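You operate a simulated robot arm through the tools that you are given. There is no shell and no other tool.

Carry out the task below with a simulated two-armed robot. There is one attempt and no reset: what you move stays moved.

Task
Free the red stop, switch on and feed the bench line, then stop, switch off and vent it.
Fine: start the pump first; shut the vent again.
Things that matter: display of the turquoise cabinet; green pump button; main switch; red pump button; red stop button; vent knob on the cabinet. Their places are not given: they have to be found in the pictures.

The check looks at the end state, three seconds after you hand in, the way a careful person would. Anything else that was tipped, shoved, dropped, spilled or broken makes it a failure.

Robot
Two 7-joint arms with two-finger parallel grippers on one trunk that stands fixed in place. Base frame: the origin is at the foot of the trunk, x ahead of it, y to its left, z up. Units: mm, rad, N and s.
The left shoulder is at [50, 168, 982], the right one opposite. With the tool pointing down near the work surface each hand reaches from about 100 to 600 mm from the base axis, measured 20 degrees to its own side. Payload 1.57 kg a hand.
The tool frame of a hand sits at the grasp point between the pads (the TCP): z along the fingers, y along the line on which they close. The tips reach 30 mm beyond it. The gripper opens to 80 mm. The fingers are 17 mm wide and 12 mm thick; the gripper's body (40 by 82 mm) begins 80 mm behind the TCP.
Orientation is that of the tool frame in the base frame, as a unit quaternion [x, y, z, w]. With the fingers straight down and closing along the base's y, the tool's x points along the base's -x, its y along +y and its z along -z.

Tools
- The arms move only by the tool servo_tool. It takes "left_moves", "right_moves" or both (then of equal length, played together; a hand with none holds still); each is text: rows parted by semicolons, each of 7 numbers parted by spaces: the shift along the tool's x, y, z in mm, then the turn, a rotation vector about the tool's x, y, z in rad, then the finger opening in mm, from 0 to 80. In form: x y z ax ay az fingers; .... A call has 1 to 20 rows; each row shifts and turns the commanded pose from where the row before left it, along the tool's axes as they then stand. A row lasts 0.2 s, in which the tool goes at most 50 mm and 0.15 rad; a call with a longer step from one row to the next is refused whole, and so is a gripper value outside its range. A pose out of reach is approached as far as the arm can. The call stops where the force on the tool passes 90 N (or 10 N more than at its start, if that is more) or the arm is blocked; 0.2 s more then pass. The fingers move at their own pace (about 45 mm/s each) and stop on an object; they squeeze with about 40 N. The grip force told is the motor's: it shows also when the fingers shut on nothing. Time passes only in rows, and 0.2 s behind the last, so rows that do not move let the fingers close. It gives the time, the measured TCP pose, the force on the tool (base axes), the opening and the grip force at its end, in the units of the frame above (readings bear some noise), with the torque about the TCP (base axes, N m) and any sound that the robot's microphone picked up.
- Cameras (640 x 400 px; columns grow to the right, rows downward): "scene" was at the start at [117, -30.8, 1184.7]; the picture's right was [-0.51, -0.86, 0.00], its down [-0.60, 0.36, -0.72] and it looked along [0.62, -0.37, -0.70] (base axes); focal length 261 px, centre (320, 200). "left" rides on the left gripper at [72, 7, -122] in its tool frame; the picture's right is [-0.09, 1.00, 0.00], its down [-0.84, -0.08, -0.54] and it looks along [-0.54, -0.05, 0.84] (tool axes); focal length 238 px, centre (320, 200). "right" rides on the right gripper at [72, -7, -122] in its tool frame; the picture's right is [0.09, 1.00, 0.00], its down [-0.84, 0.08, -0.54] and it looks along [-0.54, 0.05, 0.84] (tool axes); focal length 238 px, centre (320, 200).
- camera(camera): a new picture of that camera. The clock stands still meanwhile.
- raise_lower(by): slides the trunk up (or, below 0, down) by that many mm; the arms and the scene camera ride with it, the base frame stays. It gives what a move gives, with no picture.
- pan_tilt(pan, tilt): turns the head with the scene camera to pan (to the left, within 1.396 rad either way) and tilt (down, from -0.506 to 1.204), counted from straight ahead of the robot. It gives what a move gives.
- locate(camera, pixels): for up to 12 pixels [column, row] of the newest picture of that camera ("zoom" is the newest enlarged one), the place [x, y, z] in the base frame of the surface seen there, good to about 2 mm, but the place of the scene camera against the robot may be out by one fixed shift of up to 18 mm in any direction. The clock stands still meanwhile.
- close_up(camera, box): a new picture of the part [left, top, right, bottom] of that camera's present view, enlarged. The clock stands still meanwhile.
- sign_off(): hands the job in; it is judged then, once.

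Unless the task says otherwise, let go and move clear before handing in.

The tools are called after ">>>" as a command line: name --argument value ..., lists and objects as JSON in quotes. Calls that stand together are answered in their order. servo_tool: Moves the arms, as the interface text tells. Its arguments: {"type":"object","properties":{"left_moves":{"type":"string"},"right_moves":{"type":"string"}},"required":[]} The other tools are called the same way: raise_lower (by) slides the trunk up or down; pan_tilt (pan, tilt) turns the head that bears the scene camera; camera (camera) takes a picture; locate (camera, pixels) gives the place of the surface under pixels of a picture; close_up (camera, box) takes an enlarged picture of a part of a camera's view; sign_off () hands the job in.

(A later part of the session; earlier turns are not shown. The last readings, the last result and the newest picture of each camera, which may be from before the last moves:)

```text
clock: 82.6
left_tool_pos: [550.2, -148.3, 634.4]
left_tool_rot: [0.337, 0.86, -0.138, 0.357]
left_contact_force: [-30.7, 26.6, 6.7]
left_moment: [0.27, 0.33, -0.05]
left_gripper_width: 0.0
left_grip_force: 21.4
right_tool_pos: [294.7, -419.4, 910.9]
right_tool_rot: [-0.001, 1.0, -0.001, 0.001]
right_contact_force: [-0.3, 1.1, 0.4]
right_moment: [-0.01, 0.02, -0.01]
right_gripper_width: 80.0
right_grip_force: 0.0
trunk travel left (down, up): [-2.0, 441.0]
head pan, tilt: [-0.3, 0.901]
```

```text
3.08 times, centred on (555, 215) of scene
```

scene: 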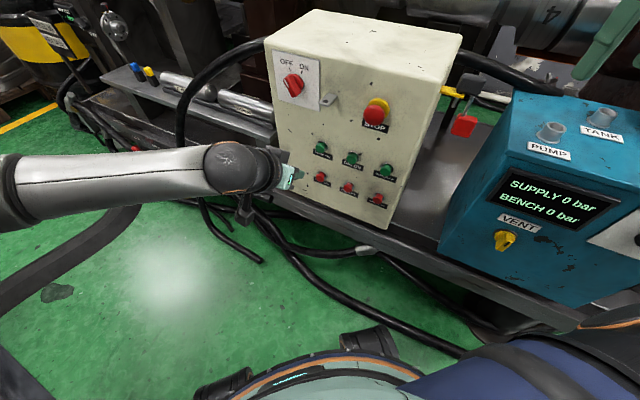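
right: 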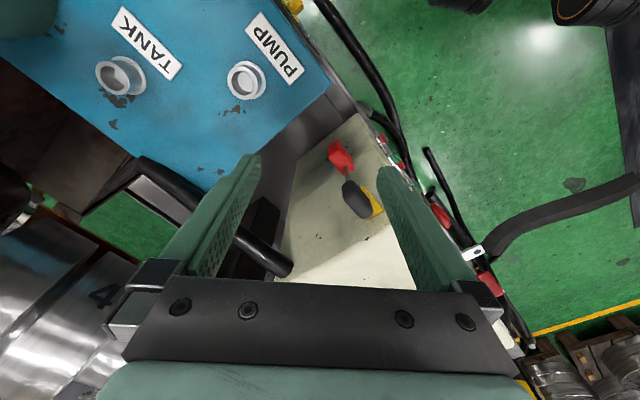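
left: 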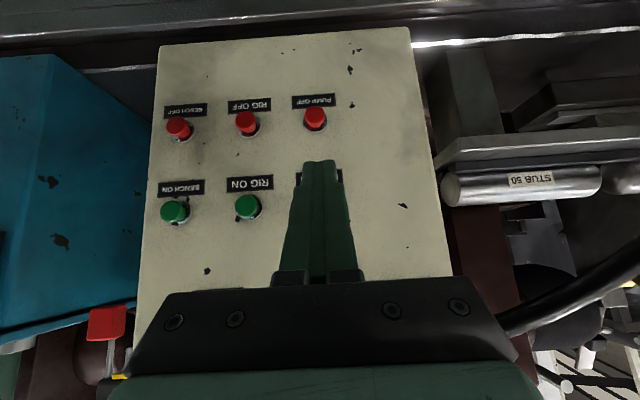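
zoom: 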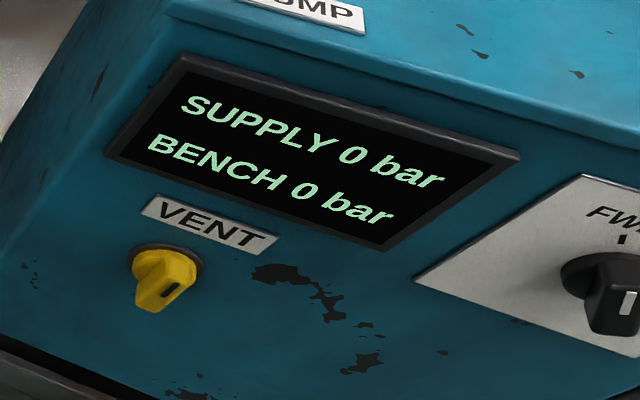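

Bottomed at 40 N with no sound and no change on the display, so the pump does need the main switch. I'll back off and wait briefly to confirm.

>>> servo_tool --left_moves "10 0 -10 0 0 0 0; 17 0 -17 0 0 0 0; 17 0 -17 0 0 0 0; 17 0 -17 0 0 0 20; 10 0 -10 0 0 0 60; 0 0 0 0 0 0 70"

>>> camera --camera "scene"

```text
clock: 84.0
left_tool_pos: [476.2, -81.6, 633.8]
left_tool_rot: [0.336, 0.859, -0.138, 0.36]
left_contact_force: [0.8, -0.7, -0.4]
left_moment: [-0.01, -0.01, -0.01]
left_gripper_width: 64.1
left_grip_force: 0.0
right_tool_pos: [295.9, -418.6, 909.3]
right_tool_rot: [0.0, 1.0, 0.0, 0.0]
right_contact_force: [-0.2, -0.6, 0.8]
right_moment: [-0.01, 0.0, 0.0]
right_gripper_width: 80.1
right_grip_force: 0.0
trunk travel left (down, up): [-2.0, 441.0]
head pan, tilt: [-0.3, 0.901]
```

```text
taken
```

scene: 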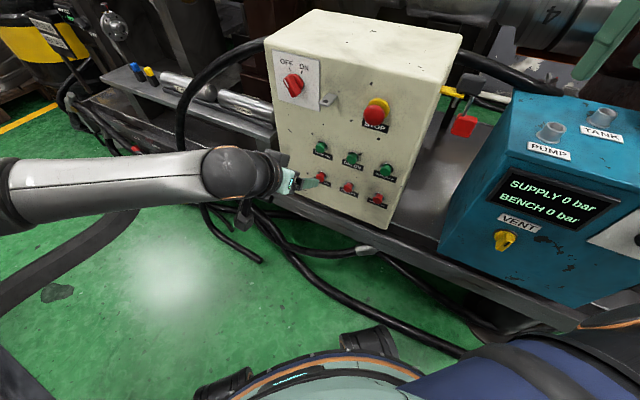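

No change with the main switch off. Now the switch: I'll move up in front of it with the fingers open, tilt back to about 22° and pre-roll -30° to match the bar at OFF.

>>> servo_tool --left_moves "-19.5 11.8 -18.7 0 0 0 60; -19.5 11.8 -18.7 0 0 0 60; -19.5 11.8 -18.7 0 0 0 60; -19.5 11.8 -18.7 0 0 0 60; -19.5 11.8 -18.7 0 0 0 60; 0 0 0 0 -0.1 0 60; 0 0 0 0 -0.1 0 60; 0 0 0 0 -0.1 0 60; 0 0 0 0 -0.1 0 60; 0 0 0 0 0 -0.13 60; 0 0 0 0 0 -0.13 60; 0 0 0 0 0 -0.13 60; 0 0 0 0 0 -0.13 60; 0 0 0 0 0 0 60"

>>> camera --camera "left"

```text
clock: 87.0
left_tool_pos: [520.5, -39.2, 769.8]
left_tool_rot: [0.092, 0.823, -0.33, 0.453]
left_contact_force: [0.7, -0.1, 0.1]
left_moment: [0.01, 0.05, -0.01]
left_gripper_width: 60.0
left_grip_force: 0.1
right_tool_pos: [296.2, -418.6, 909.2]
right_tool_rot: [0.0, 1.0, 0.001, 0.0]
right_contact_force: [-0.7, -0.2, 0.3]
right_moment: [0.0, 0.01, 0.0]
right_gripper_width: 79.9
right_grip_force: 0.1
trunk travel left (down, up): [-2.0, 441.0]
head pan, tilt: [-0.3, 0.901]
```

```text
taken
```

left: 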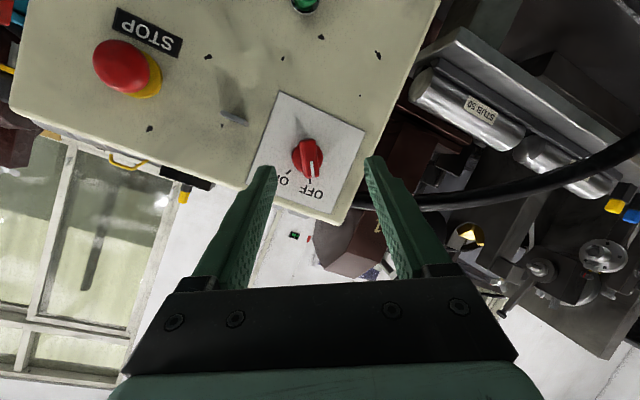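

>>> close_up --camera "left" --box '[260, 110, 370, 210]'

>>> locate --camera "left" --pixels '[[311, 160], [316, 173], [305, 145], [296, 158], [320, 158], [330, 130], [290, 130]]'

```text
4.00 times, centred on (315, 160) of left
```

zoom: 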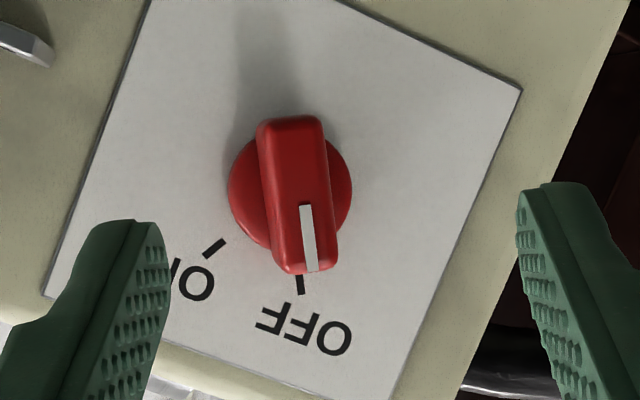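

```text
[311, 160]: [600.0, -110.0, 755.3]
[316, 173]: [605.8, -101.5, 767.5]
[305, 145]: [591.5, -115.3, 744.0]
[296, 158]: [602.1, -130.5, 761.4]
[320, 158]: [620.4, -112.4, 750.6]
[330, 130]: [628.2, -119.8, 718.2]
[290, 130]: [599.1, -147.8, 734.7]
```

The bar pivot is at u≈346, z≈756, with the bar about 16 mm wide and 38° left of vertical; its front is at f≈501 and the base disc at f≈518. I'll align, roll a touch more and go in to just short of the disc.

>>> servo_tool --left_moves "-12.7 -6.5 10 0 0 -0.07 50; -12.8 -6.5 10 0 0 -0.07 50; 0 0 22 0 0 0 50; 0 0 22 0 0 0 50; 0 0 0 0 0 0 50"

>>> close_up --camera "left" --box '[240, 90, 400, 230]'

```text
clock: 88.2
left_tool_pos: [572.8, -85.2, 771.5]
left_tool_rot: [0.036, 0.828, -0.361, 0.428]
left_contact_force: [-0.4, -0.5, -0.5]
left_moment: [0.04, -0.01, 0.02]
left_gripper_width: 50.0
left_grip_force: 0.0
right_tool_pos: [296.1, -418.3, 910.1]
right_tool_rot: [-0.001, 1.0, 0.0, 0.0]
right_contact_force: [0.5, -0.1, 0.5]
right_moment: [0.02, -0.03, -0.01]
right_gripper_width: 80.1
right_grip_force: 0.0
trunk travel left (down, up): [-2.0, 441.0]
head pan, tilt: [-0.3, 0.901]
```

```text
2.86 times, centred on (320, 160) of left
```

zoom: 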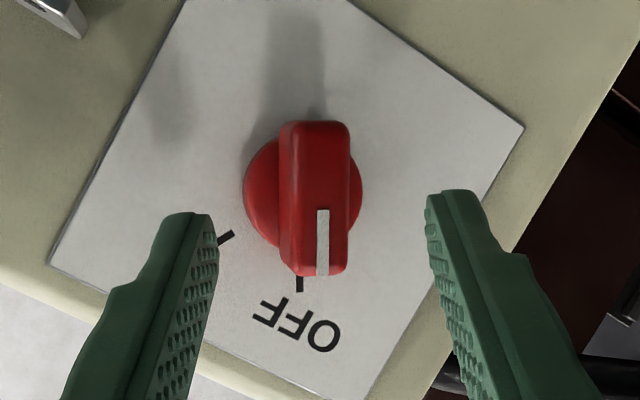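

The bar is parallel to the fingers and centred. I'll go the last 20 mm and close.

>>> servo_tool --left_moves "0 0 10 0 0 0 50; 0 0 9 0 0 0 50; 0 0 0 0 0 0 30; 0 0 0 0 0 0 5; 0 0 0 0 0 0 5; 0 0 0 0 0 0 5"

>>> close_up --camera "left" --box '[240, 90, 400, 230]'

```text
clock: 89.6
left_tool_pos: [583.7, -98.2, 765.3]
left_tool_rot: [0.037, 0.827, -0.361, 0.428]
left_contact_force: [1.2, -2.6, 1.0]
left_moment: [0.11, -0.18, -0.44]
left_gripper_width: 20.5
left_grip_force: 32.8
right_tool_pos: [296.4, -419.1, 909.0]
right_tool_rot: [-0.001, 1.0, 0.0, 0.0]
right_contact_force: [0.0, 1.1, -0.1]
right_moment: [-0.01, -0.02, -0.02]
right_gripper_width: 80.2
right_grip_force: 0.1
trunk travel left (down, up): [-2.0, 441.0]
head pan, tilt: [-0.3, 0.901]
```

```text
2.86 times, centred on (320, 160) of left
```

zoom: 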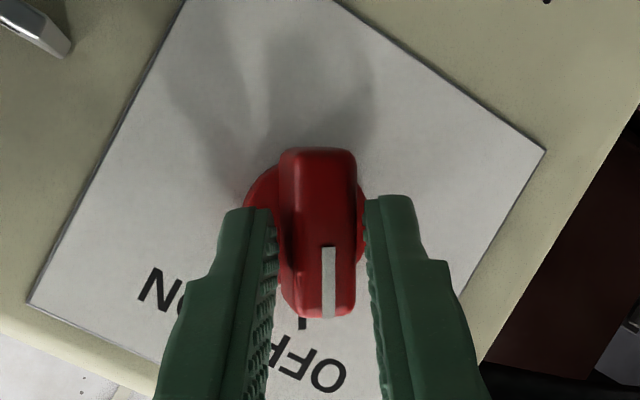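

Gripping the bar at 20.5 mm. I'll turn clockwise about 60° to ON.

>>> servo_tool --left_moves "0 0 0 0 0 0.1 5; 0 0 0 0 0 0.1 5; 0 0 0 0 0 0.1 5; 0 0 0 0 0 0.1 5; 0 0 0 0 0 0.1 5; 0 0 0 0 0 0.1 5; 0 0 0 0 0 0.1 5; 0 0 0 0 0 0.1 5; 0 0 0 0 0 0.1 5; 0 0 0 0 0 0.1 5; 0 0 0 0 0 0.05 5"

>>> camera --camera "left"

>>> camera --camera "scene"

```text
clock: 92.0
left_tool_pos: [583.7, -98.7, 764.6]
left_tool_rot: [0.447, 0.698, -0.097, 0.551]
left_contact_force: [-1.1, -7.5, -3.5]
left_moment: [0.33, 0.33, 0.58]
left_gripper_width: 16.9
left_grip_force: 31.9
right_tool_pos: [297.1, -418.8, 909.0]
right_tool_rot: [-0.002, 1.0, 0.0, 0.001]
right_contact_force: [-0.2, 0.2, -0.3]
right_moment: [-0.01, -0.01, 0.01]
right_gripper_width: 80.1
right_grip_force: 0.0
trunk travel left (down, up): [-2.0, 441.0]
head pan, tilt: [-0.3, 0.901]
```

```text
taken
```

left: 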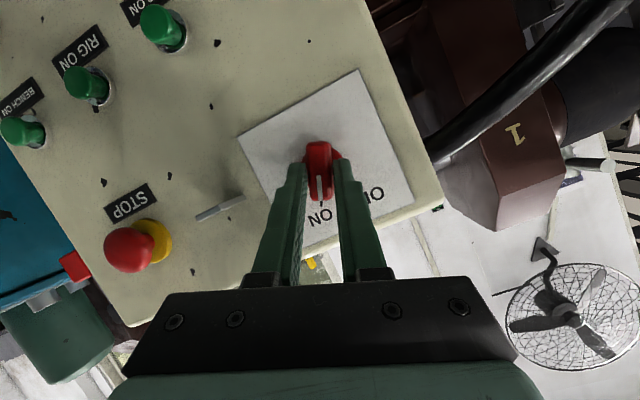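

```text
taken
```

scene: 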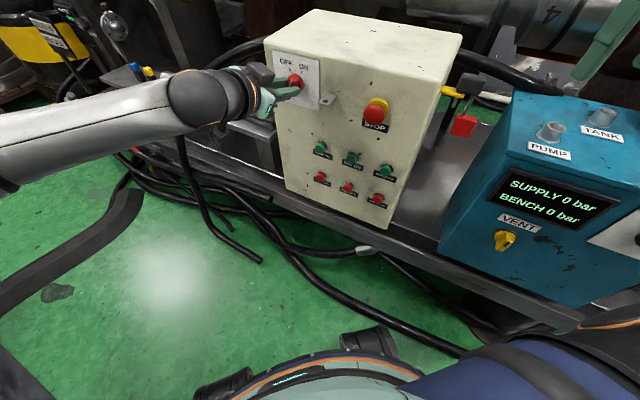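

The bar followed the hand to about the ON mark. I'll let go, back off and check it.

>>> servo_tool --left_moves "0 0 0 0 0 0 40; 0 0 0 0 0 0 50; 0 0 -25 0 0 0 50; 0 0 -25 0 0 0 50; 0 0 -25 0 0 0 50; 0 0 0 0 0 0 50"

>>> camera --camera "left"

>>> close_up --camera "scene" --box '[260, 40, 340, 120]'

```text
clock: 93.4
left_tool_pos: [534.2, -50.0, 792.1]
left_tool_rot: [0.446, 0.698, -0.098, 0.551]
left_contact_force: [-0.7, 0.5, 0.1]
left_moment: [0.0, 0.03, 0.01]
left_gripper_width: 50.0
left_grip_force: 0.0
right_tool_pos: [295.1, -419.0, 910.2]
right_tool_rot: [-0.001, 1.0, 0.0, 0.0]
right_contact_force: [-0.1, -0.2, 0.6]
right_moment: [0.02, 0.02, -0.01]
right_gripper_width: 80.1
right_grip_force: 0.0
trunk travel left (down, up): [-2.0, 441.0]
head pan, tilt: [-0.3, 0.901]
```

```text
taken
```

left: 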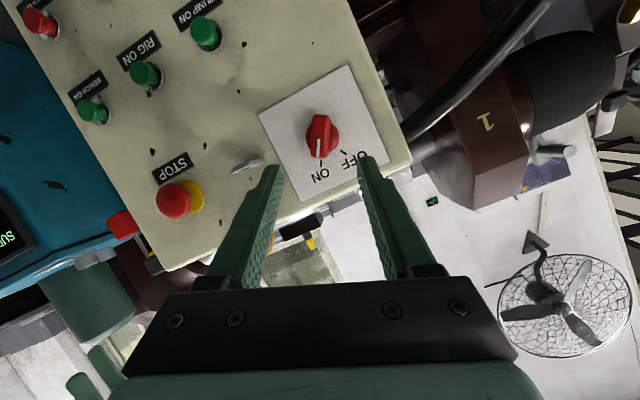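

```text
5.00 times, centred on (300, 80) of scene
```

zoom: 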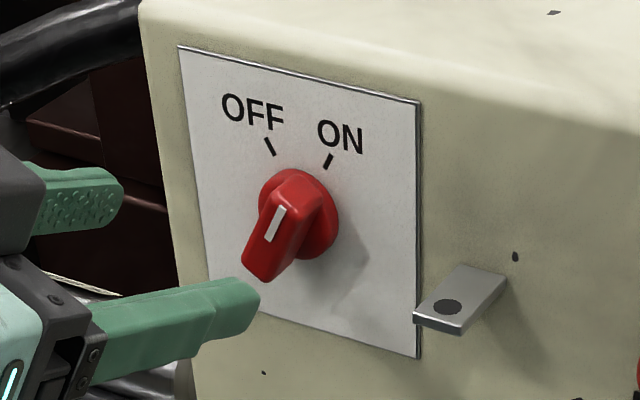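

The pointer is on ON. I'll set the pressing posture again: roll level, 45° tilt, fingers closed.

>>> servo_tool --left_moves "0 0 0 0 0 -0.13 30; 0 0 0 0 0 -0.13 10; 0 0 0 0 0 -0.13 0; 0 0 0 0 0.1 0 0; 0 0 0 0 0.1 0 0; 0 0 0 0 0.1 0 0; 0 0 0 0 0.1 0 0; 0 0 0 0 0 0 0"

```text
clock: 95.2
left_tool_pos: [533.4, -51.1, 792.4]
left_tool_rot: [0.336, 0.86, -0.138, 0.359]
left_contact_force: [-0.2, -0.2, -0.3]
left_moment: [0.0, 0.02, -0.03]
left_gripper_width: 0.1
left_grip_force: 20.8
right_tool_pos: [296.1, -418.7, 909.7]
right_tool_rot: [-0.001, 1.0, 0.0, 0.0]
right_contact_force: [-0.3, 0.0, -0.4]
right_moment: [-0.01, 0.01, 0.01]
right_gripper_width: 80.1
right_grip_force: 0.0
trunk travel left (down, up): [-2.0, 441.0]
head pan, tilt: [-0.3, 0.901]
```

Same orientation as before. I'll move to the PUMP ON standoff and then go forward to just short of it.

>>> servo_tool --left_moves "24 -11.7 20.6 0 0 0 0; 24 -11.7 20.6 0 0 0 0; 24 -11.7 20.6 0 0 0 0; 24 -11.7 20.6 0 0 0 0; 24 -11.7 20.6 0 0 0 0; -16.9 -1 17 0 0 0 0; -16.9 -1 17 0 0 0 0; -16.9 -1 17 0 0 0 0; 0 0 0 0 0 0 0"

>>> close_up --camera "scene" --box '[270, 120, 410, 220]'

```text
clock: 97.2
left_tool_pos: [538.6, -135.4, 634.9]
left_tool_rot: [0.336, 0.86, -0.138, 0.359]
left_contact_force: [-0.1, 0.3, -0.2]
left_moment: [-0.04, -0.01, -0.01]
left_gripper_width: 0.0
left_grip_force: 21.5
right_tool_pos: [297.1, -418.5, 909.7]
right_tool_rot: [0.0, 1.0, 0.0, 0.0]
right_contact_force: [0.7, 0.1, -0.7]
right_moment: [0.01, -0.01, 0.0]
right_gripper_width: 80.1
right_grip_force: 0.1
trunk travel left (down, up): [-2.0, 441.0]
head pan, tilt: [-0.3, 0.901]
```

```text
4.00 times, centred on (340, 170) of scene
```

zoom: 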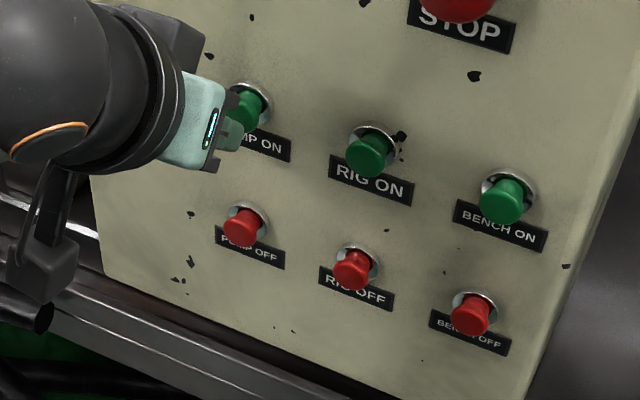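

Lined up with PUMP ON, about 7 mm off. Pressing now to the end of its travel.

>>> servo_tool --left_moves "-2.8 0 2.8 0 0 0 0; -2.8 0 2.8 0 0 0 0; -2.1 0 2.1 0 0 0 0; -2.1 0 2.1 0 0 0 0; -2.1 0 2.1 0 0 0 0; 0 0 0 0 0 0 0"

>>> close_up --camera "scene" --box '[470, 150, 640, 280]'

```text
clock: 98.6
left_tool_pos: [549.1, -148.2, 635.0]
left_tool_rot: [0.337, 0.86, -0.139, 0.358]
left_contact_force: [-8.0, 4.3, 1.3]
left_moment: [0.0, 0.12, -0.09]
left_gripper_width: 0.0
left_grip_force: 21.1
right_tool_pos: [296.3, -419.1, 909.5]
right_tool_rot: [-0.002, 1.0, 0.0, 0.0]
right_contact_force: [0.4, -0.3, -0.4]
right_moment: [-0.03, 0.01, 0.02]
right_gripper_width: 80.0
right_grip_force: 0.0
trunk travel left (down, up): [-2.0, 441.0]
head pan, tilt: [-0.3, 0.901]
```

```text
3.08 times, centred on (555, 215) of scene
```

zoom: 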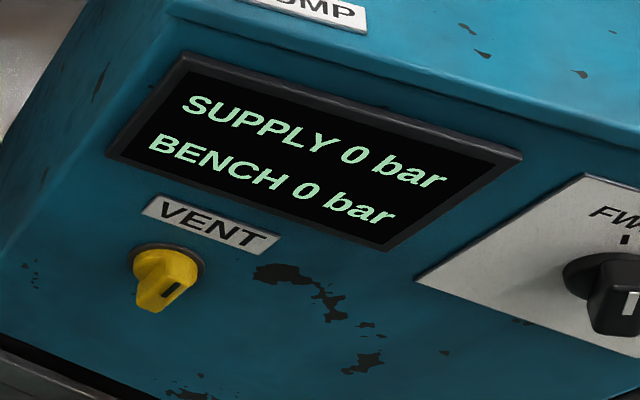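

The force is only 9 N so far. I'll press 2 to 3 mm more, then release and wait a moment.

>>> servo_tool --left_moves "-1.4 0 1.4 0 0 0 0; -1 0 1 0 0 0 0; 0 0 0 0 0 0 0; 0 0 0 0 0 0 0"

>>> servo_tool --left_moves "10 0 -10 0 0 0 0; 17 0 -17 0 0 0 0; 0 0 0 0 0 0 0; 0 0 0 0 0 0 0; 0 0 0 0 0 0 0; 0 0 0 0 0 0 0"

>>> close_up --camera "scene" --box '[470, 150, 640, 280]'

>>> camera --camera "scene"

```text
clock: 99.6
left_tool_pos: [551.1, -148.5, 635.7]
left_tool_rot: [0.337, 0.86, -0.138, 0.358]
left_contact_force: [-35.1, 31.9, 8.7]
left_moment: [0.18, 0.45, -0.03]
left_gripper_width: 0.0
left_grip_force: 21.3
right_tool_pos: [296.1, -417.5, 911.3]
right_tool_rot: [-0.001, 1.0, -0.001, 0.002]
right_contact_force: [-0.6, 0.9, -0.1]
right_moment: [0.01, 0.02, -0.03]
right_gripper_width: 80.1
right_grip_force: 0.0
trunk travel left (down, up): [-2.0, 441.0]
head pan, tilt: [-0.3, 0.901]
```

```text
clock: 101.0
left_tool_pos: [523.5, -124.1, 631.5]
left_tool_rot: [0.337, 0.86, -0.138, 0.358]
left_contact_force: [-0.7, 0.2, 0.1]
left_moment: [0.01, 0.01, 0.0]
left_gripper_width: 0.0
left_grip_force: 21.0
right_tool_pos: [295.7, -418.1, 909.6]
right_tool_rot: [-0.001, 1.0, 0.0, 0.0]
right_contact_force: [0.6, 0.3, 0.1]
right_moment: [-0.01, 0.01, 0.01]
right_gripper_width: 79.8
right_grip_force: 0.0
trunk travel left (down, up): [-2.0, 441.0]
head pan, tilt: [-0.3, 0.901]
```

```text
3.08 times, centred on (555, 215) of scene
```

zoom: 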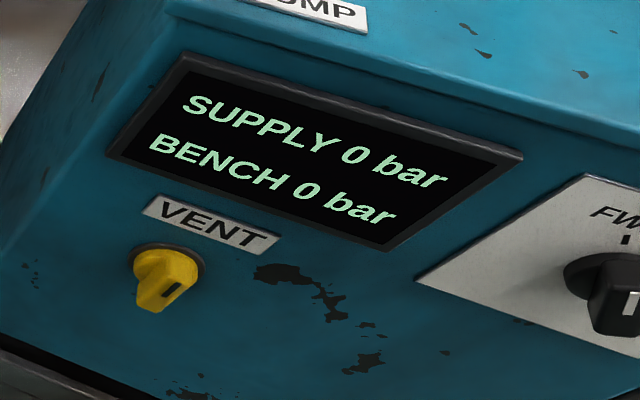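

```text
taken
```

scene: 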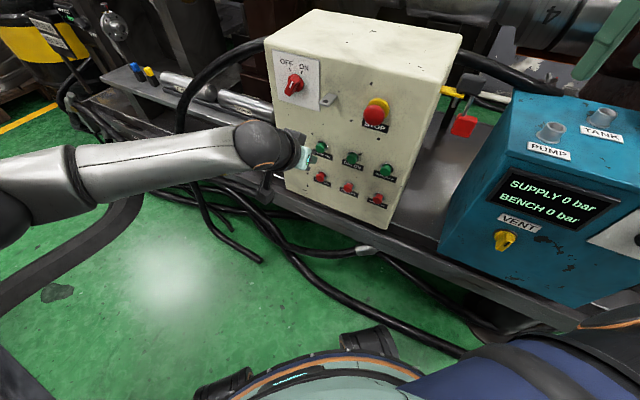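

Still 0 bar after release. I'll check the switch and stop states closely, and let a few seconds pass.

>>> servo_tool --left_moves "17 0 -17 0 0 0 0; 17 0 -17 0 0 0 0; 10 0 -10 0 0 0 0; 0 0 0 0 0 0 0; 0 0 0 0 0 0 0; 0 0 0 0 0 0 0; 0 0 0 0 0 0 0; 0 0 0 0 0 0 0; 0 0 0 0 0 0 0; 0 0 0 0 0 0 0; 0 0 0 0 0 0 0; 0 0 0 0 0 0 0"

>>> close_up --camera "scene" --box '[260, 40, 420, 220]'

>>> close_up --camera "scene" --box '[470, 150, 640, 280]'

>>> camera --camera "left"

```text
clock: 103.6
left_tool_pos: [479.1, -83.1, 633.1]
left_tool_rot: [0.337, 0.859, -0.139, 0.359]
left_contact_force: [0.4, -0.1, 0.5]
left_moment: [-0.01, 0.01, -0.02]
left_gripper_width: 0.0
left_grip_force: 21.2
right_tool_pos: [296.3, -419.3, 909.6]
right_tool_rot: [-0.001, 1.0, 0.001, 0.0]
right_contact_force: [-0.5, 0.0, -0.8]
right_moment: [-0.04, 0.0, 0.02]
right_gripper_width: 80.1
right_grip_force: 0.2
trunk travel left (down, up): [-2.0, 441.0]
head pan, tilt: [-0.3, 0.901]
```

```text
2.22 times, centred on (340, 130) of scene
```

zoom: 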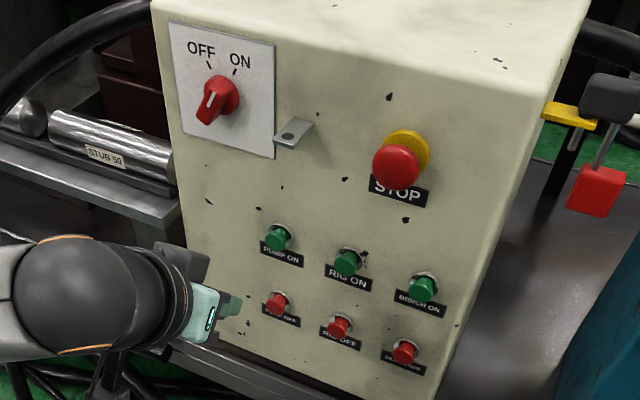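

```text
3.08 times, centred on (555, 215) of scene
```

zoom: 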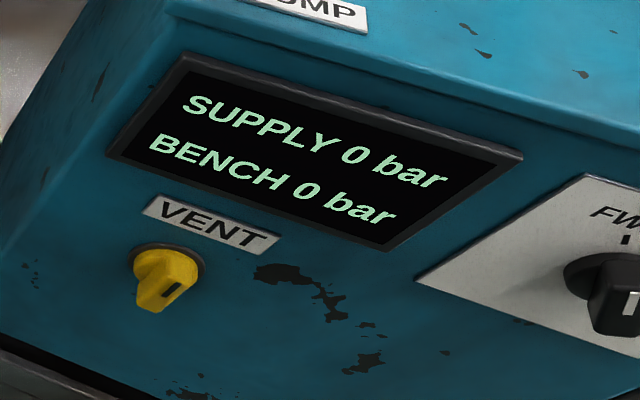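

```text
taken
```

left: 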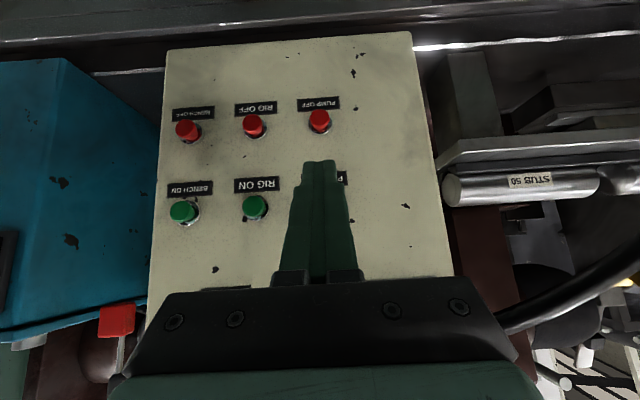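

The pump doesn't respond although the switch looks on ON and the stop is out. I'll check how exactly the bar lines up with the ON tick.

>>> close_up --camera "scene" --box '[270, 45, 330, 115]'

```text
5.71 times, centred on (300, 80) of scene
```

zoom: 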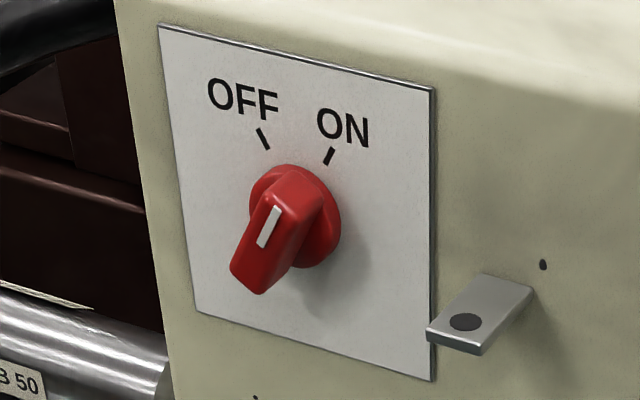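

>>> locate --camera "zoom" --pixels '[[275, 208], [263, 245], [290, 180], [245, 280], [328, 157], [263, 138], [335, 150], [259, 128], [252, 215], [335, 215], [290, 168], [315, 265]]'

```text
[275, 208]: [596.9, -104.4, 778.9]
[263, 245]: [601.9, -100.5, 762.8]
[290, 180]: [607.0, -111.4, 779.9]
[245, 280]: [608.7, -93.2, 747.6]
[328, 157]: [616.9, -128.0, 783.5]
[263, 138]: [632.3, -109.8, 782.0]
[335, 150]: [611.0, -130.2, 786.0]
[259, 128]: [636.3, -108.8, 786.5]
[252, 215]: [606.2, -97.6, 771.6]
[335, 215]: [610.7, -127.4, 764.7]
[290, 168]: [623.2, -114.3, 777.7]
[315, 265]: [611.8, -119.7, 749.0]
```

The white mark measures about 21° right of vertical against roughly 30° for the ON tick, so the switch may be a little short. I'll go back, regrip and turn it fully to its stop.

>>> servo_tool --left_moves "-25.1 12.2 -19.8 0 0 0 20; -25.1 12.2 -19.8 0 0 0 50; -25.1 12.2 -19.8 0 0 0 50; -25.1 12.2 -19.8 0 0 0 50; -25.1 12.2 -19.8 0 0 0 50; 0 0 0 0 -0.1 0 50; 0 0 0 0 -0.1 0 50; 0 0 0 0 -0.1 0 50; 0 0 0 0 -0.1 0 50; 0 0 0 0 0 0.13 50; 0 0 0 0 0 0.13 50; 0 0 0 0 0 0.13 50; 0 0 0 0 0 0 50"

>>> close_up --camera "left" --box '[240, 90, 400, 230]'

```text
clock: 106.4
left_tool_pos: [531.9, -49.8, 793.0]
left_tool_rot: [0.447, 0.698, -0.097, 0.552]
left_contact_force: [-0.4, 0.6, 0.3]
left_moment: [0.01, 0.02, -0.02]
left_gripper_width: 49.9
left_grip_force: 0.0
right_tool_pos: [296.4, -418.9, 910.0]
right_tool_rot: [-0.002, 1.0, 0.0, -0.001]
right_contact_force: [0.3, -0.4, -0.1]
right_moment: [0.0, 0.01, 0.02]
right_gripper_width: 80.0
right_grip_force: 0.0
trunk travel left (down, up): [-2.0, 441.0]
head pan, tilt: [-0.3, 0.901]
```

```text
2.86 times, centred on (320, 160) of left
```

zoom: 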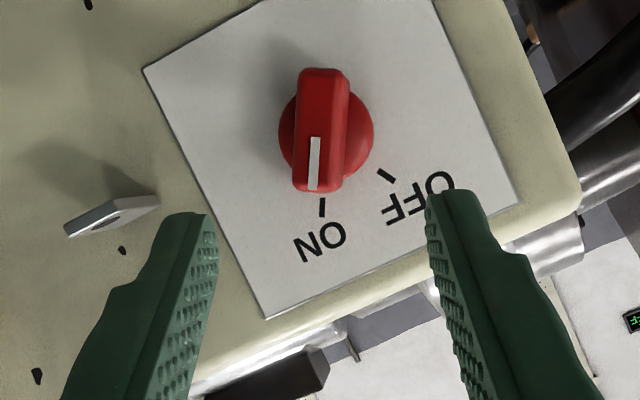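

From the hand camera the pointer lines up with the ON tick. To be sure it's fully home I'll grip it and nudge it clockwise while reading the torque.

>>> servo_tool --left_moves "0 0 25 0 0 0 50; 0 0 25 0 0 0 50; 0 0 24 0 0 0 50; 0 0 0 0 0 0 50; 0 0 0 0 0 0 25; 0 0 0 0 0 0 5; 0 0 0 0 0 0 5; 0 0 0 0 0 0 5; 0 0 0 0 0 0.06 5; 0 0 0 0 0 0.06 5; 0 0 0 0 0 0.06 5; 0 0 0 0 0 0.06 5"

>>> close_up --camera "left" --box '[240, 90, 400, 230]'

```text
clock: 109.0
left_tool_pos: [582.3, -96.5, 767.3]
left_tool_rot: [0.527, 0.639, -0.031, 0.559]
left_contact_force: [-10.0, 3.3, 1.7]
left_moment: [-0.32, 0.78, 0.45]
left_gripper_width: 17.9
left_grip_force: 32.4
right_tool_pos: [296.1, -418.8, 908.8]
right_tool_rot: [-0.001, 1.0, 0.001, 0.001]
right_contact_force: [0.3, 0.0, -0.2]
right_moment: [0.02, -0.03, 0.03]
right_gripper_width: 80.1
right_grip_force: 0.0
trunk travel left (down, up): [-2.0, 441.0]
head pan, tilt: [-0.3, 0.901]
```

```text
2.86 times, centred on (320, 160) of left
```

zoom: 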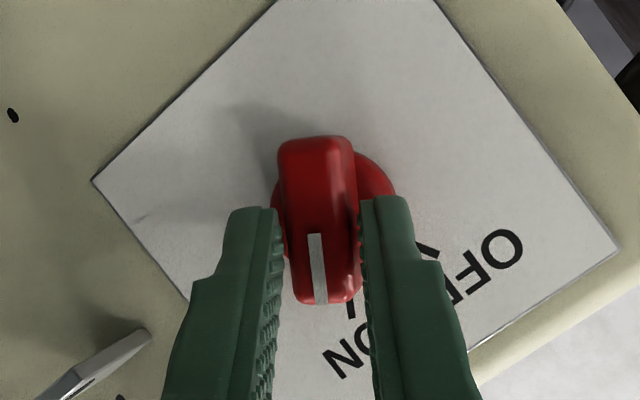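

It meets 0.8 N·m against clockwise, so it's now hard at the ON end. I'll release, check, and go press PUMP ON again.

>>> servo_tool --left_moves "0 0 0 0 0 0 40; 0 0 0 0 0 0 50; 0 0 -25 0 0 0 50; 0 0 -25 0 0 0 50; 0 0 -25 0 0 0 50; 0 0 0 0 0 -0.13 50; 0 0 0 0 0 -0.13 30; 0 0 0 0 0 -0.13 10; 0 0 0 0 0 -0.13 0; 0 0 0 0 0 -0.11 0; 0 0 0 0 0.1 0 0; 0 0 0 0 0.1 0 0; 0 0 0 0 0.1 0 0; 0 0 0 0 0.1 0 0; 0 0 0 0 0 0 0"

>>> close_up --camera "scene" --box '[270, 45, 330, 115]'

>>> close_up --camera "scene" --box '[470, 150, 640, 280]'

```text
clock: 112.2
left_tool_pos: [530.5, -49.0, 794.5]
left_tool_rot: [0.337, 0.86, -0.139, 0.358]
left_contact_force: [0.6, -0.2, -0.1]
left_moment: [0.0, 0.0, 0.01]
left_gripper_width: 0.1
left_grip_force: 21.3
right_tool_pos: [296.3, -418.6, 909.9]
right_tool_rot: [-0.001, 1.0, 0.0, 0.0]
right_contact_force: [0.0, 0.3, 0.0]
right_moment: [-0.01, 0.03, -0.03]
right_gripper_width: 80.1
right_grip_force: 0.0
trunk travel left (down, up): [-2.0, 441.0]
head pan, tilt: [-0.3, 0.901]
```

```text
5.71 times, centred on (300, 80) of scene
```

zoom: 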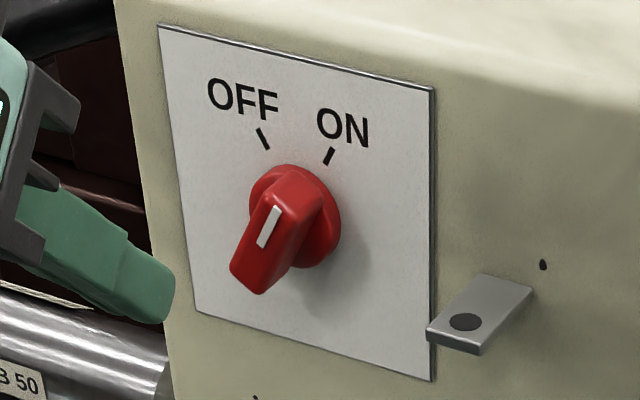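

```text
3.08 times, centred on (555, 215) of scene
```

zoom: 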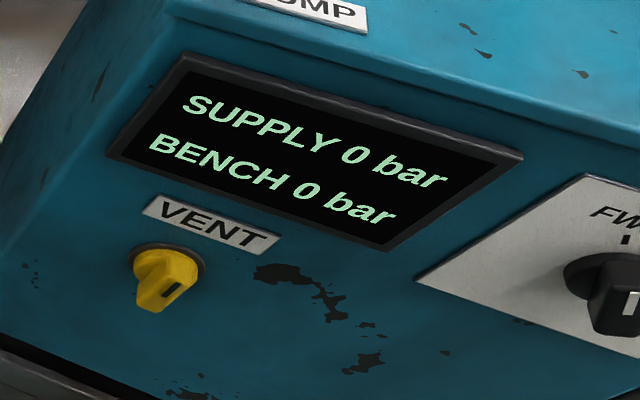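

The bar is in exactly the same place, so the switch was already fully ON. My press may simply not have actuated the button, so I'll repeat it in fine steps and watch the force.

>>> servo_tool --left_moves "24 -11 20.6 0 0 0 0; 24 -11 20.6 0 0 0 0; 24 -11 20.6 0 0 0 0; 24 -11 20.6 0 0 0 0; 24 -11 20.6 0 0 0 0; -16.9 -1 17 0 0 0 0; -16.9 -1 17 0 0 0 0; -16.9 -1 17 0 0 0 0; 0 0 0 0 0 0 0"

>>> close_up --camera "scene" --box '[295, 130, 345, 180]'

>>> camera --camera "left"

```text
clock: 114.2
left_tool_pos: [538.5, -130.9, 634.0]
left_tool_rot: [0.337, 0.86, -0.139, 0.358]
left_contact_force: [-0.1, -0.8, -0.2]
left_moment: [-0.02, -0.02, 0.01]
left_gripper_width: 0.0
left_grip_force: 21.6
right_tool_pos: [297.1, -419.0, 909.0]
right_tool_rot: [-0.001, 1.0, 0.0, 0.0]
right_contact_force: [0.7, 0.6, -0.4]
right_moment: [-0.02, 0.02, 0.03]
right_gripper_width: 80.0
right_grip_force: 0.1
trunk travel left (down, up): [-2.0, 441.0]
head pan, tilt: [-0.3, 0.901]
```

```text
8.00 times, centred on (320, 155) of scene
```

zoom: 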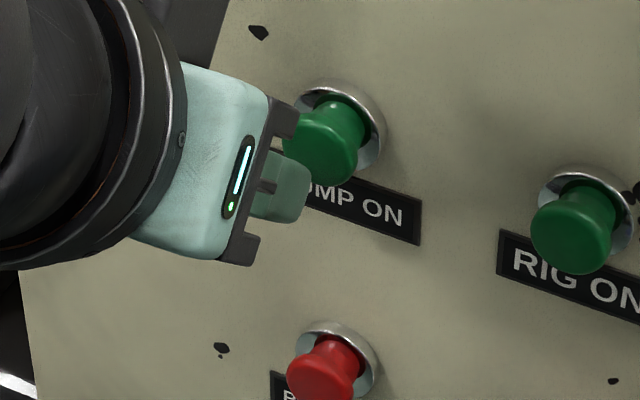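

```text
taken
```

left: 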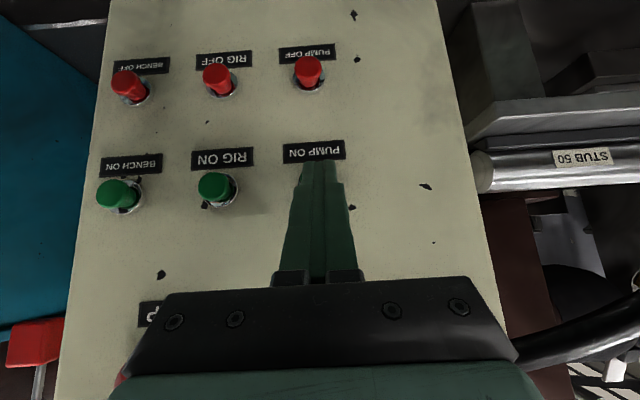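

The tip is close to the cap but about 5 mm to the left (u≈289 against 284). I'll shift it right, raise it 3 mm and press gradually.

>>> servo_tool --left_moves "-2.1 -5 -2.1 0 0 0 0; -4.2 0 4.2 0 0 0 0; -2.1 0 2.1 0 0 0 0; 0 0 0 0 0 0 0"

>>> close_up --camera "scene" --box '[295, 130, 345, 180]'

>>> servo_tool --left_moves "-2.1 0 2.1 0 0 0 0; -2.1 0 2.1 0 0 0 0; 0 0 0 0 0 0 0"

>>> close_up --camera "scene" --box '[295, 130, 345, 180]'

```text
clock: 115.2
left_tool_pos: [540.4, -142.4, 637.6]
left_tool_rot: [0.336, 0.86, -0.138, 0.358]
left_contact_force: [-0.4, -0.4, -0.2]
left_moment: [0.0, 0.0, -0.02]
left_gripper_width: 0.1
left_grip_force: 21.0
right_tool_pos: [296.3, -418.7, 909.6]
right_tool_rot: [-0.001, 1.0, 0.0, 0.0]
right_contact_force: [-0.6, -0.3, 0.1]
right_moment: [0.0, 0.0, 0.02]
right_gripper_width: 80.1
right_grip_force: 0.1
trunk travel left (down, up): [-2.0, 441.0]
head pan, tilt: [-0.3, 0.901]
```

```text
8.00 times, centred on (320, 155) of scene
```

zoom: 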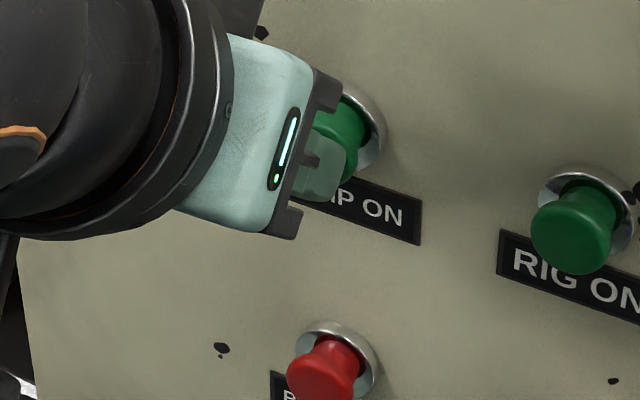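

```text
clock: 116.0
left_tool_pos: [544.3, -147.4, 639.6]
left_tool_rot: [0.336, 0.86, -0.138, 0.358]
left_contact_force: [-1.5, 1.8, -1.4]
left_moment: [0.06, 0.01, 0.0]
left_gripper_width: 0.0
left_grip_force: 21.0
right_tool_pos: [296.9, -419.2, 910.4]
right_tool_rot: [0.0, 1.0, 0.0, 0.0]
right_contact_force: [0.0, -0.1, 0.0]
right_moment: [-0.02, 0.0, 0.02]
right_gripper_width: 80.2
right_grip_force: 0.1
trunk travel left (down, up): [-2.0, 441.0]
head pan, tilt: [-0.3, 0.901]
```

```text
8.00 times, centred on (320, 155) of scene
```

zoom: 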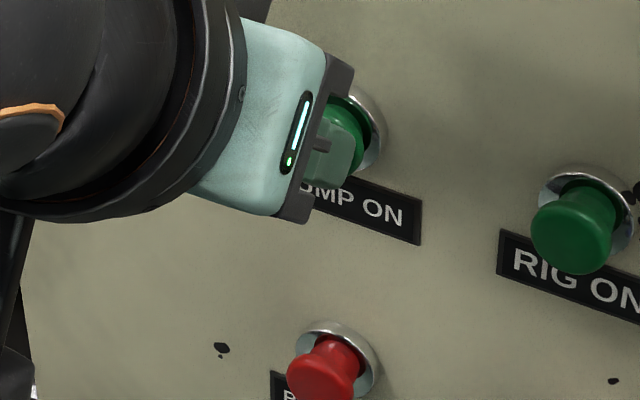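

Contact has just begun and the tip is on the cap. I'll keep pressing.

>>> servo_tool --left_moves "-2.1 0 2.1 0 0 0 0; -1.4 0 1.4 0 0 0 0; 0 0 0 0 0 0 0"

>>> servo_tool --left_moves "-1.4 0 1.4 0 0 0 0; -1.4 0 1.4 0 0 0 0; 0 0 0 0 0 0 0; 0 0 0 0 0 0 0; 0 0 0 0 0 0 0"

>>> close_up --camera "scene" --box '[295, 130, 345, 180]'

>>> close_up --camera "scene" --box '[470, 150, 640, 280]'

```text
clock: 116.8
left_tool_pos: [548.4, -149.0, 640.8]
left_tool_rot: [0.336, 0.86, -0.137, 0.358]
left_contact_force: [-8.9, 9.2, 0.4]
left_moment: [0.08, 0.17, 0.0]
left_gripper_width: 0.1
left_grip_force: 21.4
right_tool_pos: [296.4, -417.8, 909.1]
right_tool_rot: [-0.002, 1.0, 0.0, 0.0]
right_contact_force: [0.2, -0.6, -0.6]
right_moment: [-0.03, 0.0, 0.0]
right_gripper_width: 80.1
right_grip_force: 0.1
trunk travel left (down, up): [-2.0, 441.0]
head pan, tilt: [-0.3, 0.901]
```

```text
clock: 118.0
left_tool_pos: [549.3, -150.1, 639.7]
left_tool_rot: [0.336, 0.861, -0.136, 0.357]
left_contact_force: [-44.0, 39.1, 10.5]
left_moment: [0.3, 0.54, -0.03]
left_gripper_width: 0.0
left_grip_force: 20.9
right_tool_pos: [294.3, -417.8, 911.1]
right_tool_rot: [-0.001, 1.0, -0.001, 0.002]
right_contact_force: [-0.7, -0.1, 0.4]
right_moment: [0.01, 0.04, -0.02]
right_gripper_width: 79.8
right_grip_force: 0.1
trunk travel left (down, up): [-2.0, 441.0]
head pan, tilt: [-0.3, 0.901]
```

```text
8.00 times, centred on (320, 155) of scene
```

zoom: 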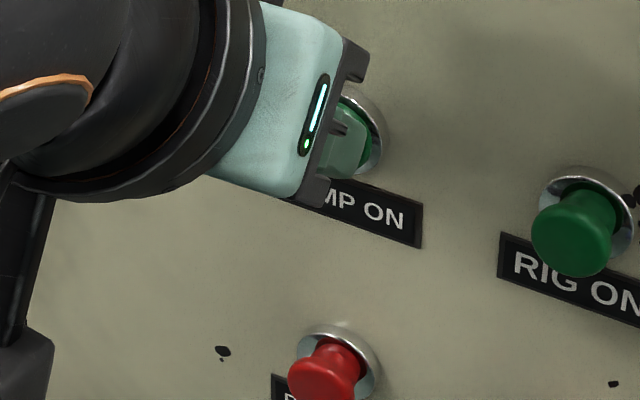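

```text
3.08 times, centred on (555, 215) of scene
```

zoom: 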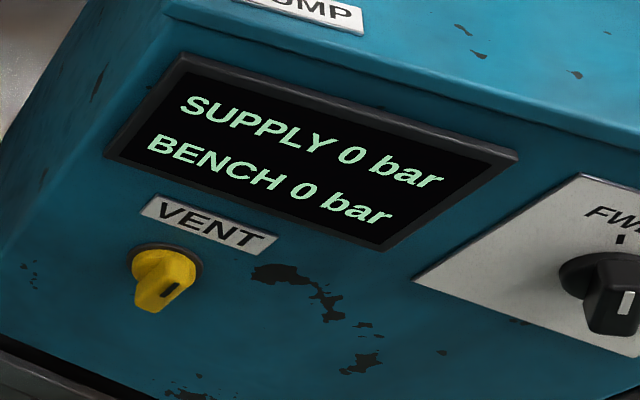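

Fully bottomed at 59 N, still nothing while held. I'll release and watch the display for a few seconds.

>>> servo_tool --left_moves "10 0 -10 0 0 0 0; 17 0 -17 0 0 0 0; 17 0 -17 0 0 0 0; 14 0 -14 0 0 0 0; 0 0 0 0 0 0 0; 0 0 0 0 0 0 0; 0 0 0 0 0 0 0; 0 0 0 0 0 0 0; 0 0 0 0 0 0 0; 0 0 0 0 0 0 0; 0 0 0 0 0 0 0; 0 0 0 0 0 0 0; 0 0 0 0 0 0 0; 0 0 0 0 0 0 0; 0 0 0 0 0 0 0"

>>> camera --camera "scene"

>>> close_up --camera "scene" --box '[330, 70, 430, 140]'

>>> close_up --camera "right" --box '[0, 0, 640, 400]'

```text
clock: 121.2
left_tool_pos: [490.9, -97.3, 639.9]
left_tool_rot: [0.337, 0.86, -0.138, 0.358]
left_contact_force: [0.7, -1.0, 0.0]
left_moment: [0.0, -0.01, 0.02]
left_gripper_width: 0.1
left_grip_force: 21.1
right_tool_pos: [296.9, -419.1, 909.9]
right_tool_rot: [-0.001, 1.0, 0.0, 0.0]
right_contact_force: [0.1, -1.0, -0.1]
right_moment: [0.05, -0.01, 0.02]
right_gripper_width: 79.8
right_grip_force: 0.1
trunk travel left (down, up): [-2.0, 441.0]
head pan, tilt: [-0.3, 0.901]
```

```text
taken
```

scene: 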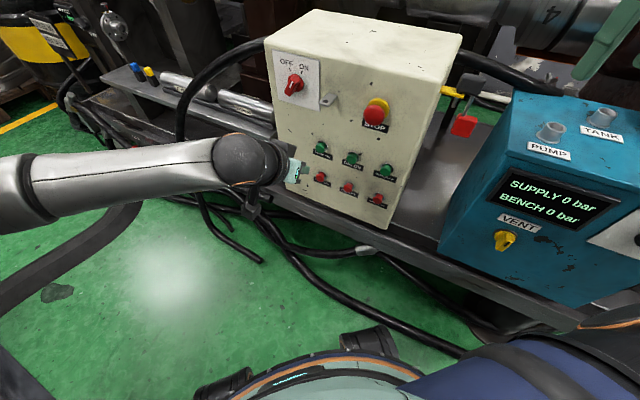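

```text
5.71 times, centred on (380, 105) of scene
```

zoom: 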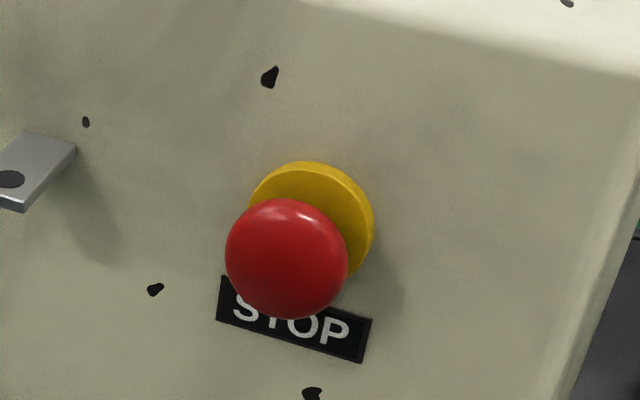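

```text
1.00 times, centred on (320, 200) of right (not enlarged: the box is as wide or as high as the picture)
```

zoom: 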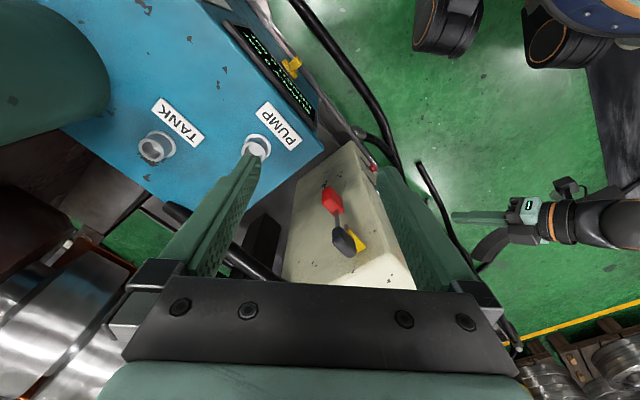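

The stop is out and the switch is on, but SUPPLY is still 0. Before pressing anything else I'll look around for something I've missed (labels, valves, lamps).

>>> pan_tilt --pan -0.9 --tilt 0.75

>>> camera --camera "scene"

>>> close_up --camera "scene" --box '[200, 100, 480, 300]'

>>> close_up --camera "scene" --box '[400, 0, 640, 200]'

```text
clock: 122.2
left_tool_pos: [491.5, -96.5, 640.5]
left_tool_rot: [0.337, 0.859, -0.138, 0.359]
left_contact_force: [0.1, -0.1, 0.0]
left_moment: [-0.01, 0.04, 0.0]
left_gripper_width: 0.4
left_grip_force: 20.9
right_tool_pos: [295.6, -419.0, 908.6]
right_tool_rot: [-0.001, 1.0, -0.001, 0.0]
right_contact_force: [-0.1, 0.5, -0.4]
right_moment: [0.0, 0.01, 0.01]
right_gripper_width: 79.8
right_grip_force: 0.0
trunk travel left (down, up): [-2.0, 441.0]
head pan, tilt: [-0.901, 0.75]
```

```text
taken
```

scene: 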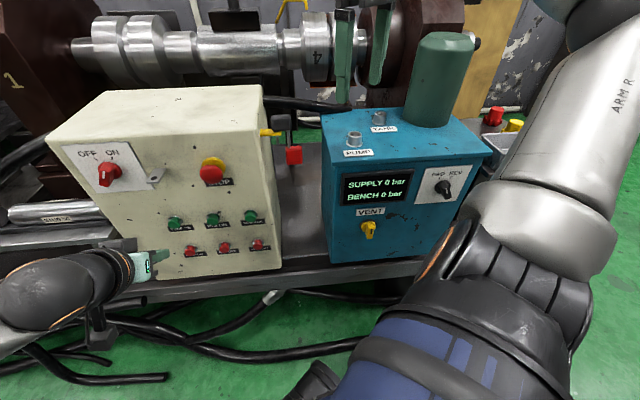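

```text
2.00 times, centred on (340, 200) of scene
```

zoom: 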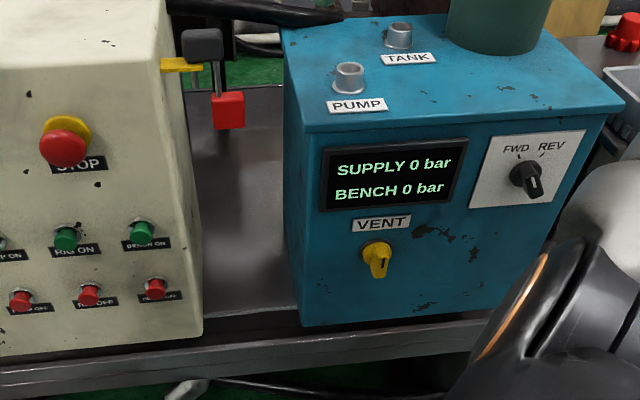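

```text
2.00 times, centred on (520, 100) of scene
```

zoom: 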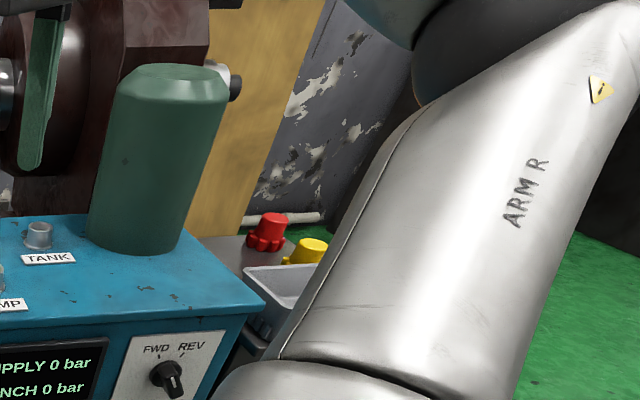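

No other valves or lamps visible. I'll compare the PUMP ON button's protrusion with its neighbours to see whether it came back out properly.

>>> close_up --camera "scene" --box '[150, 200, 290, 270]'

>>> close_up --camera "scene" --box '[335, 165, 415, 245]'

>>> camera --camera "left"

```text
4.57 times, centred on (220, 235) of scene
```

zoom: 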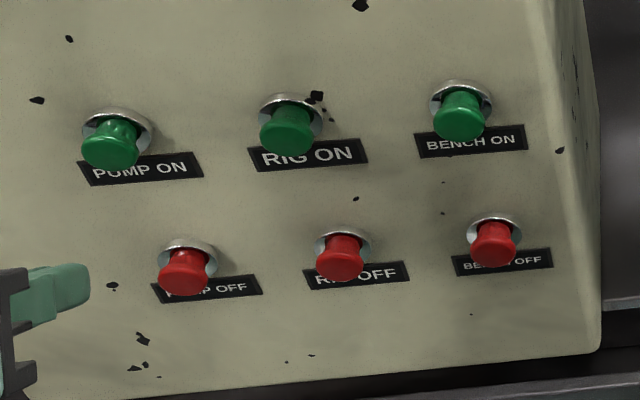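

```text
5.00 times, centred on (375, 205) of scene
```

zoom: 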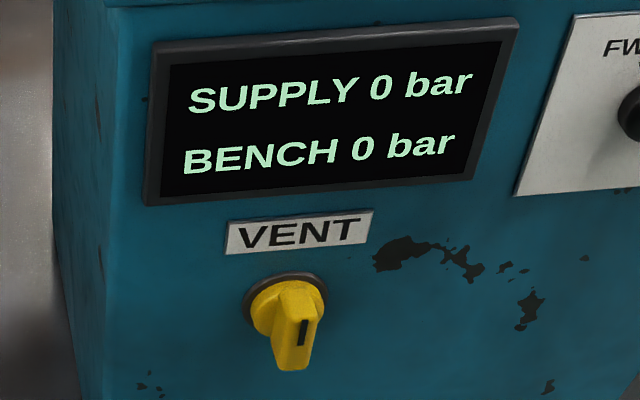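

```text
taken
```

left: 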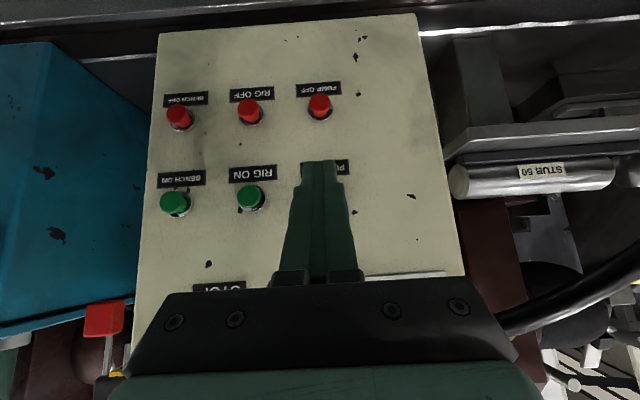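

The button has returned. I want to know whether my fingertip could be bottoming on the bezel ring before the button actuates, so I'll measure the ring and cap depths on the neighbouring button.

>>> close_up --camera "left" --box '[225, 160, 285, 220]'

```text
6.67 times, centred on (255, 190) of left
```

zoom: 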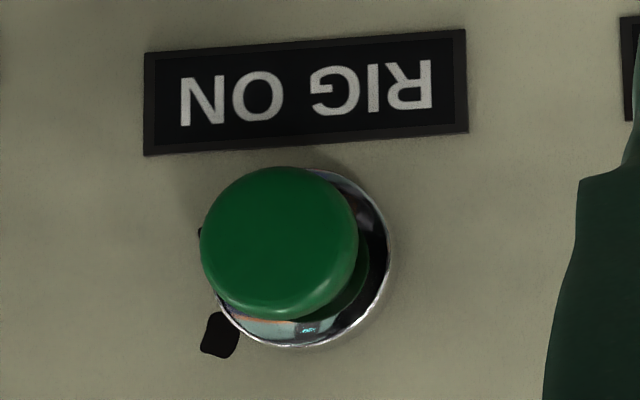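

>>> locate --camera "zoom" --pixels '[[280, 240], [215, 240], [345, 240], [280, 180], [280, 305], [382, 270], [370, 300], [310, 345], [388, 250], [372, 215], [420, 200], [345, 330]]'

```text
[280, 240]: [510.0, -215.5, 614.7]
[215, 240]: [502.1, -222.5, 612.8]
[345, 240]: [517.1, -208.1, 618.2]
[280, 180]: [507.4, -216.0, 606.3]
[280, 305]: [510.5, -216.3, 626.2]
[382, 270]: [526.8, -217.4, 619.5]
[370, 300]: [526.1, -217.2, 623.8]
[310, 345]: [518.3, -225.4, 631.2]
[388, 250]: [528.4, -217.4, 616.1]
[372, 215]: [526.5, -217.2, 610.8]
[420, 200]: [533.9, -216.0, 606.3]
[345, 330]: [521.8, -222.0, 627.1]
```

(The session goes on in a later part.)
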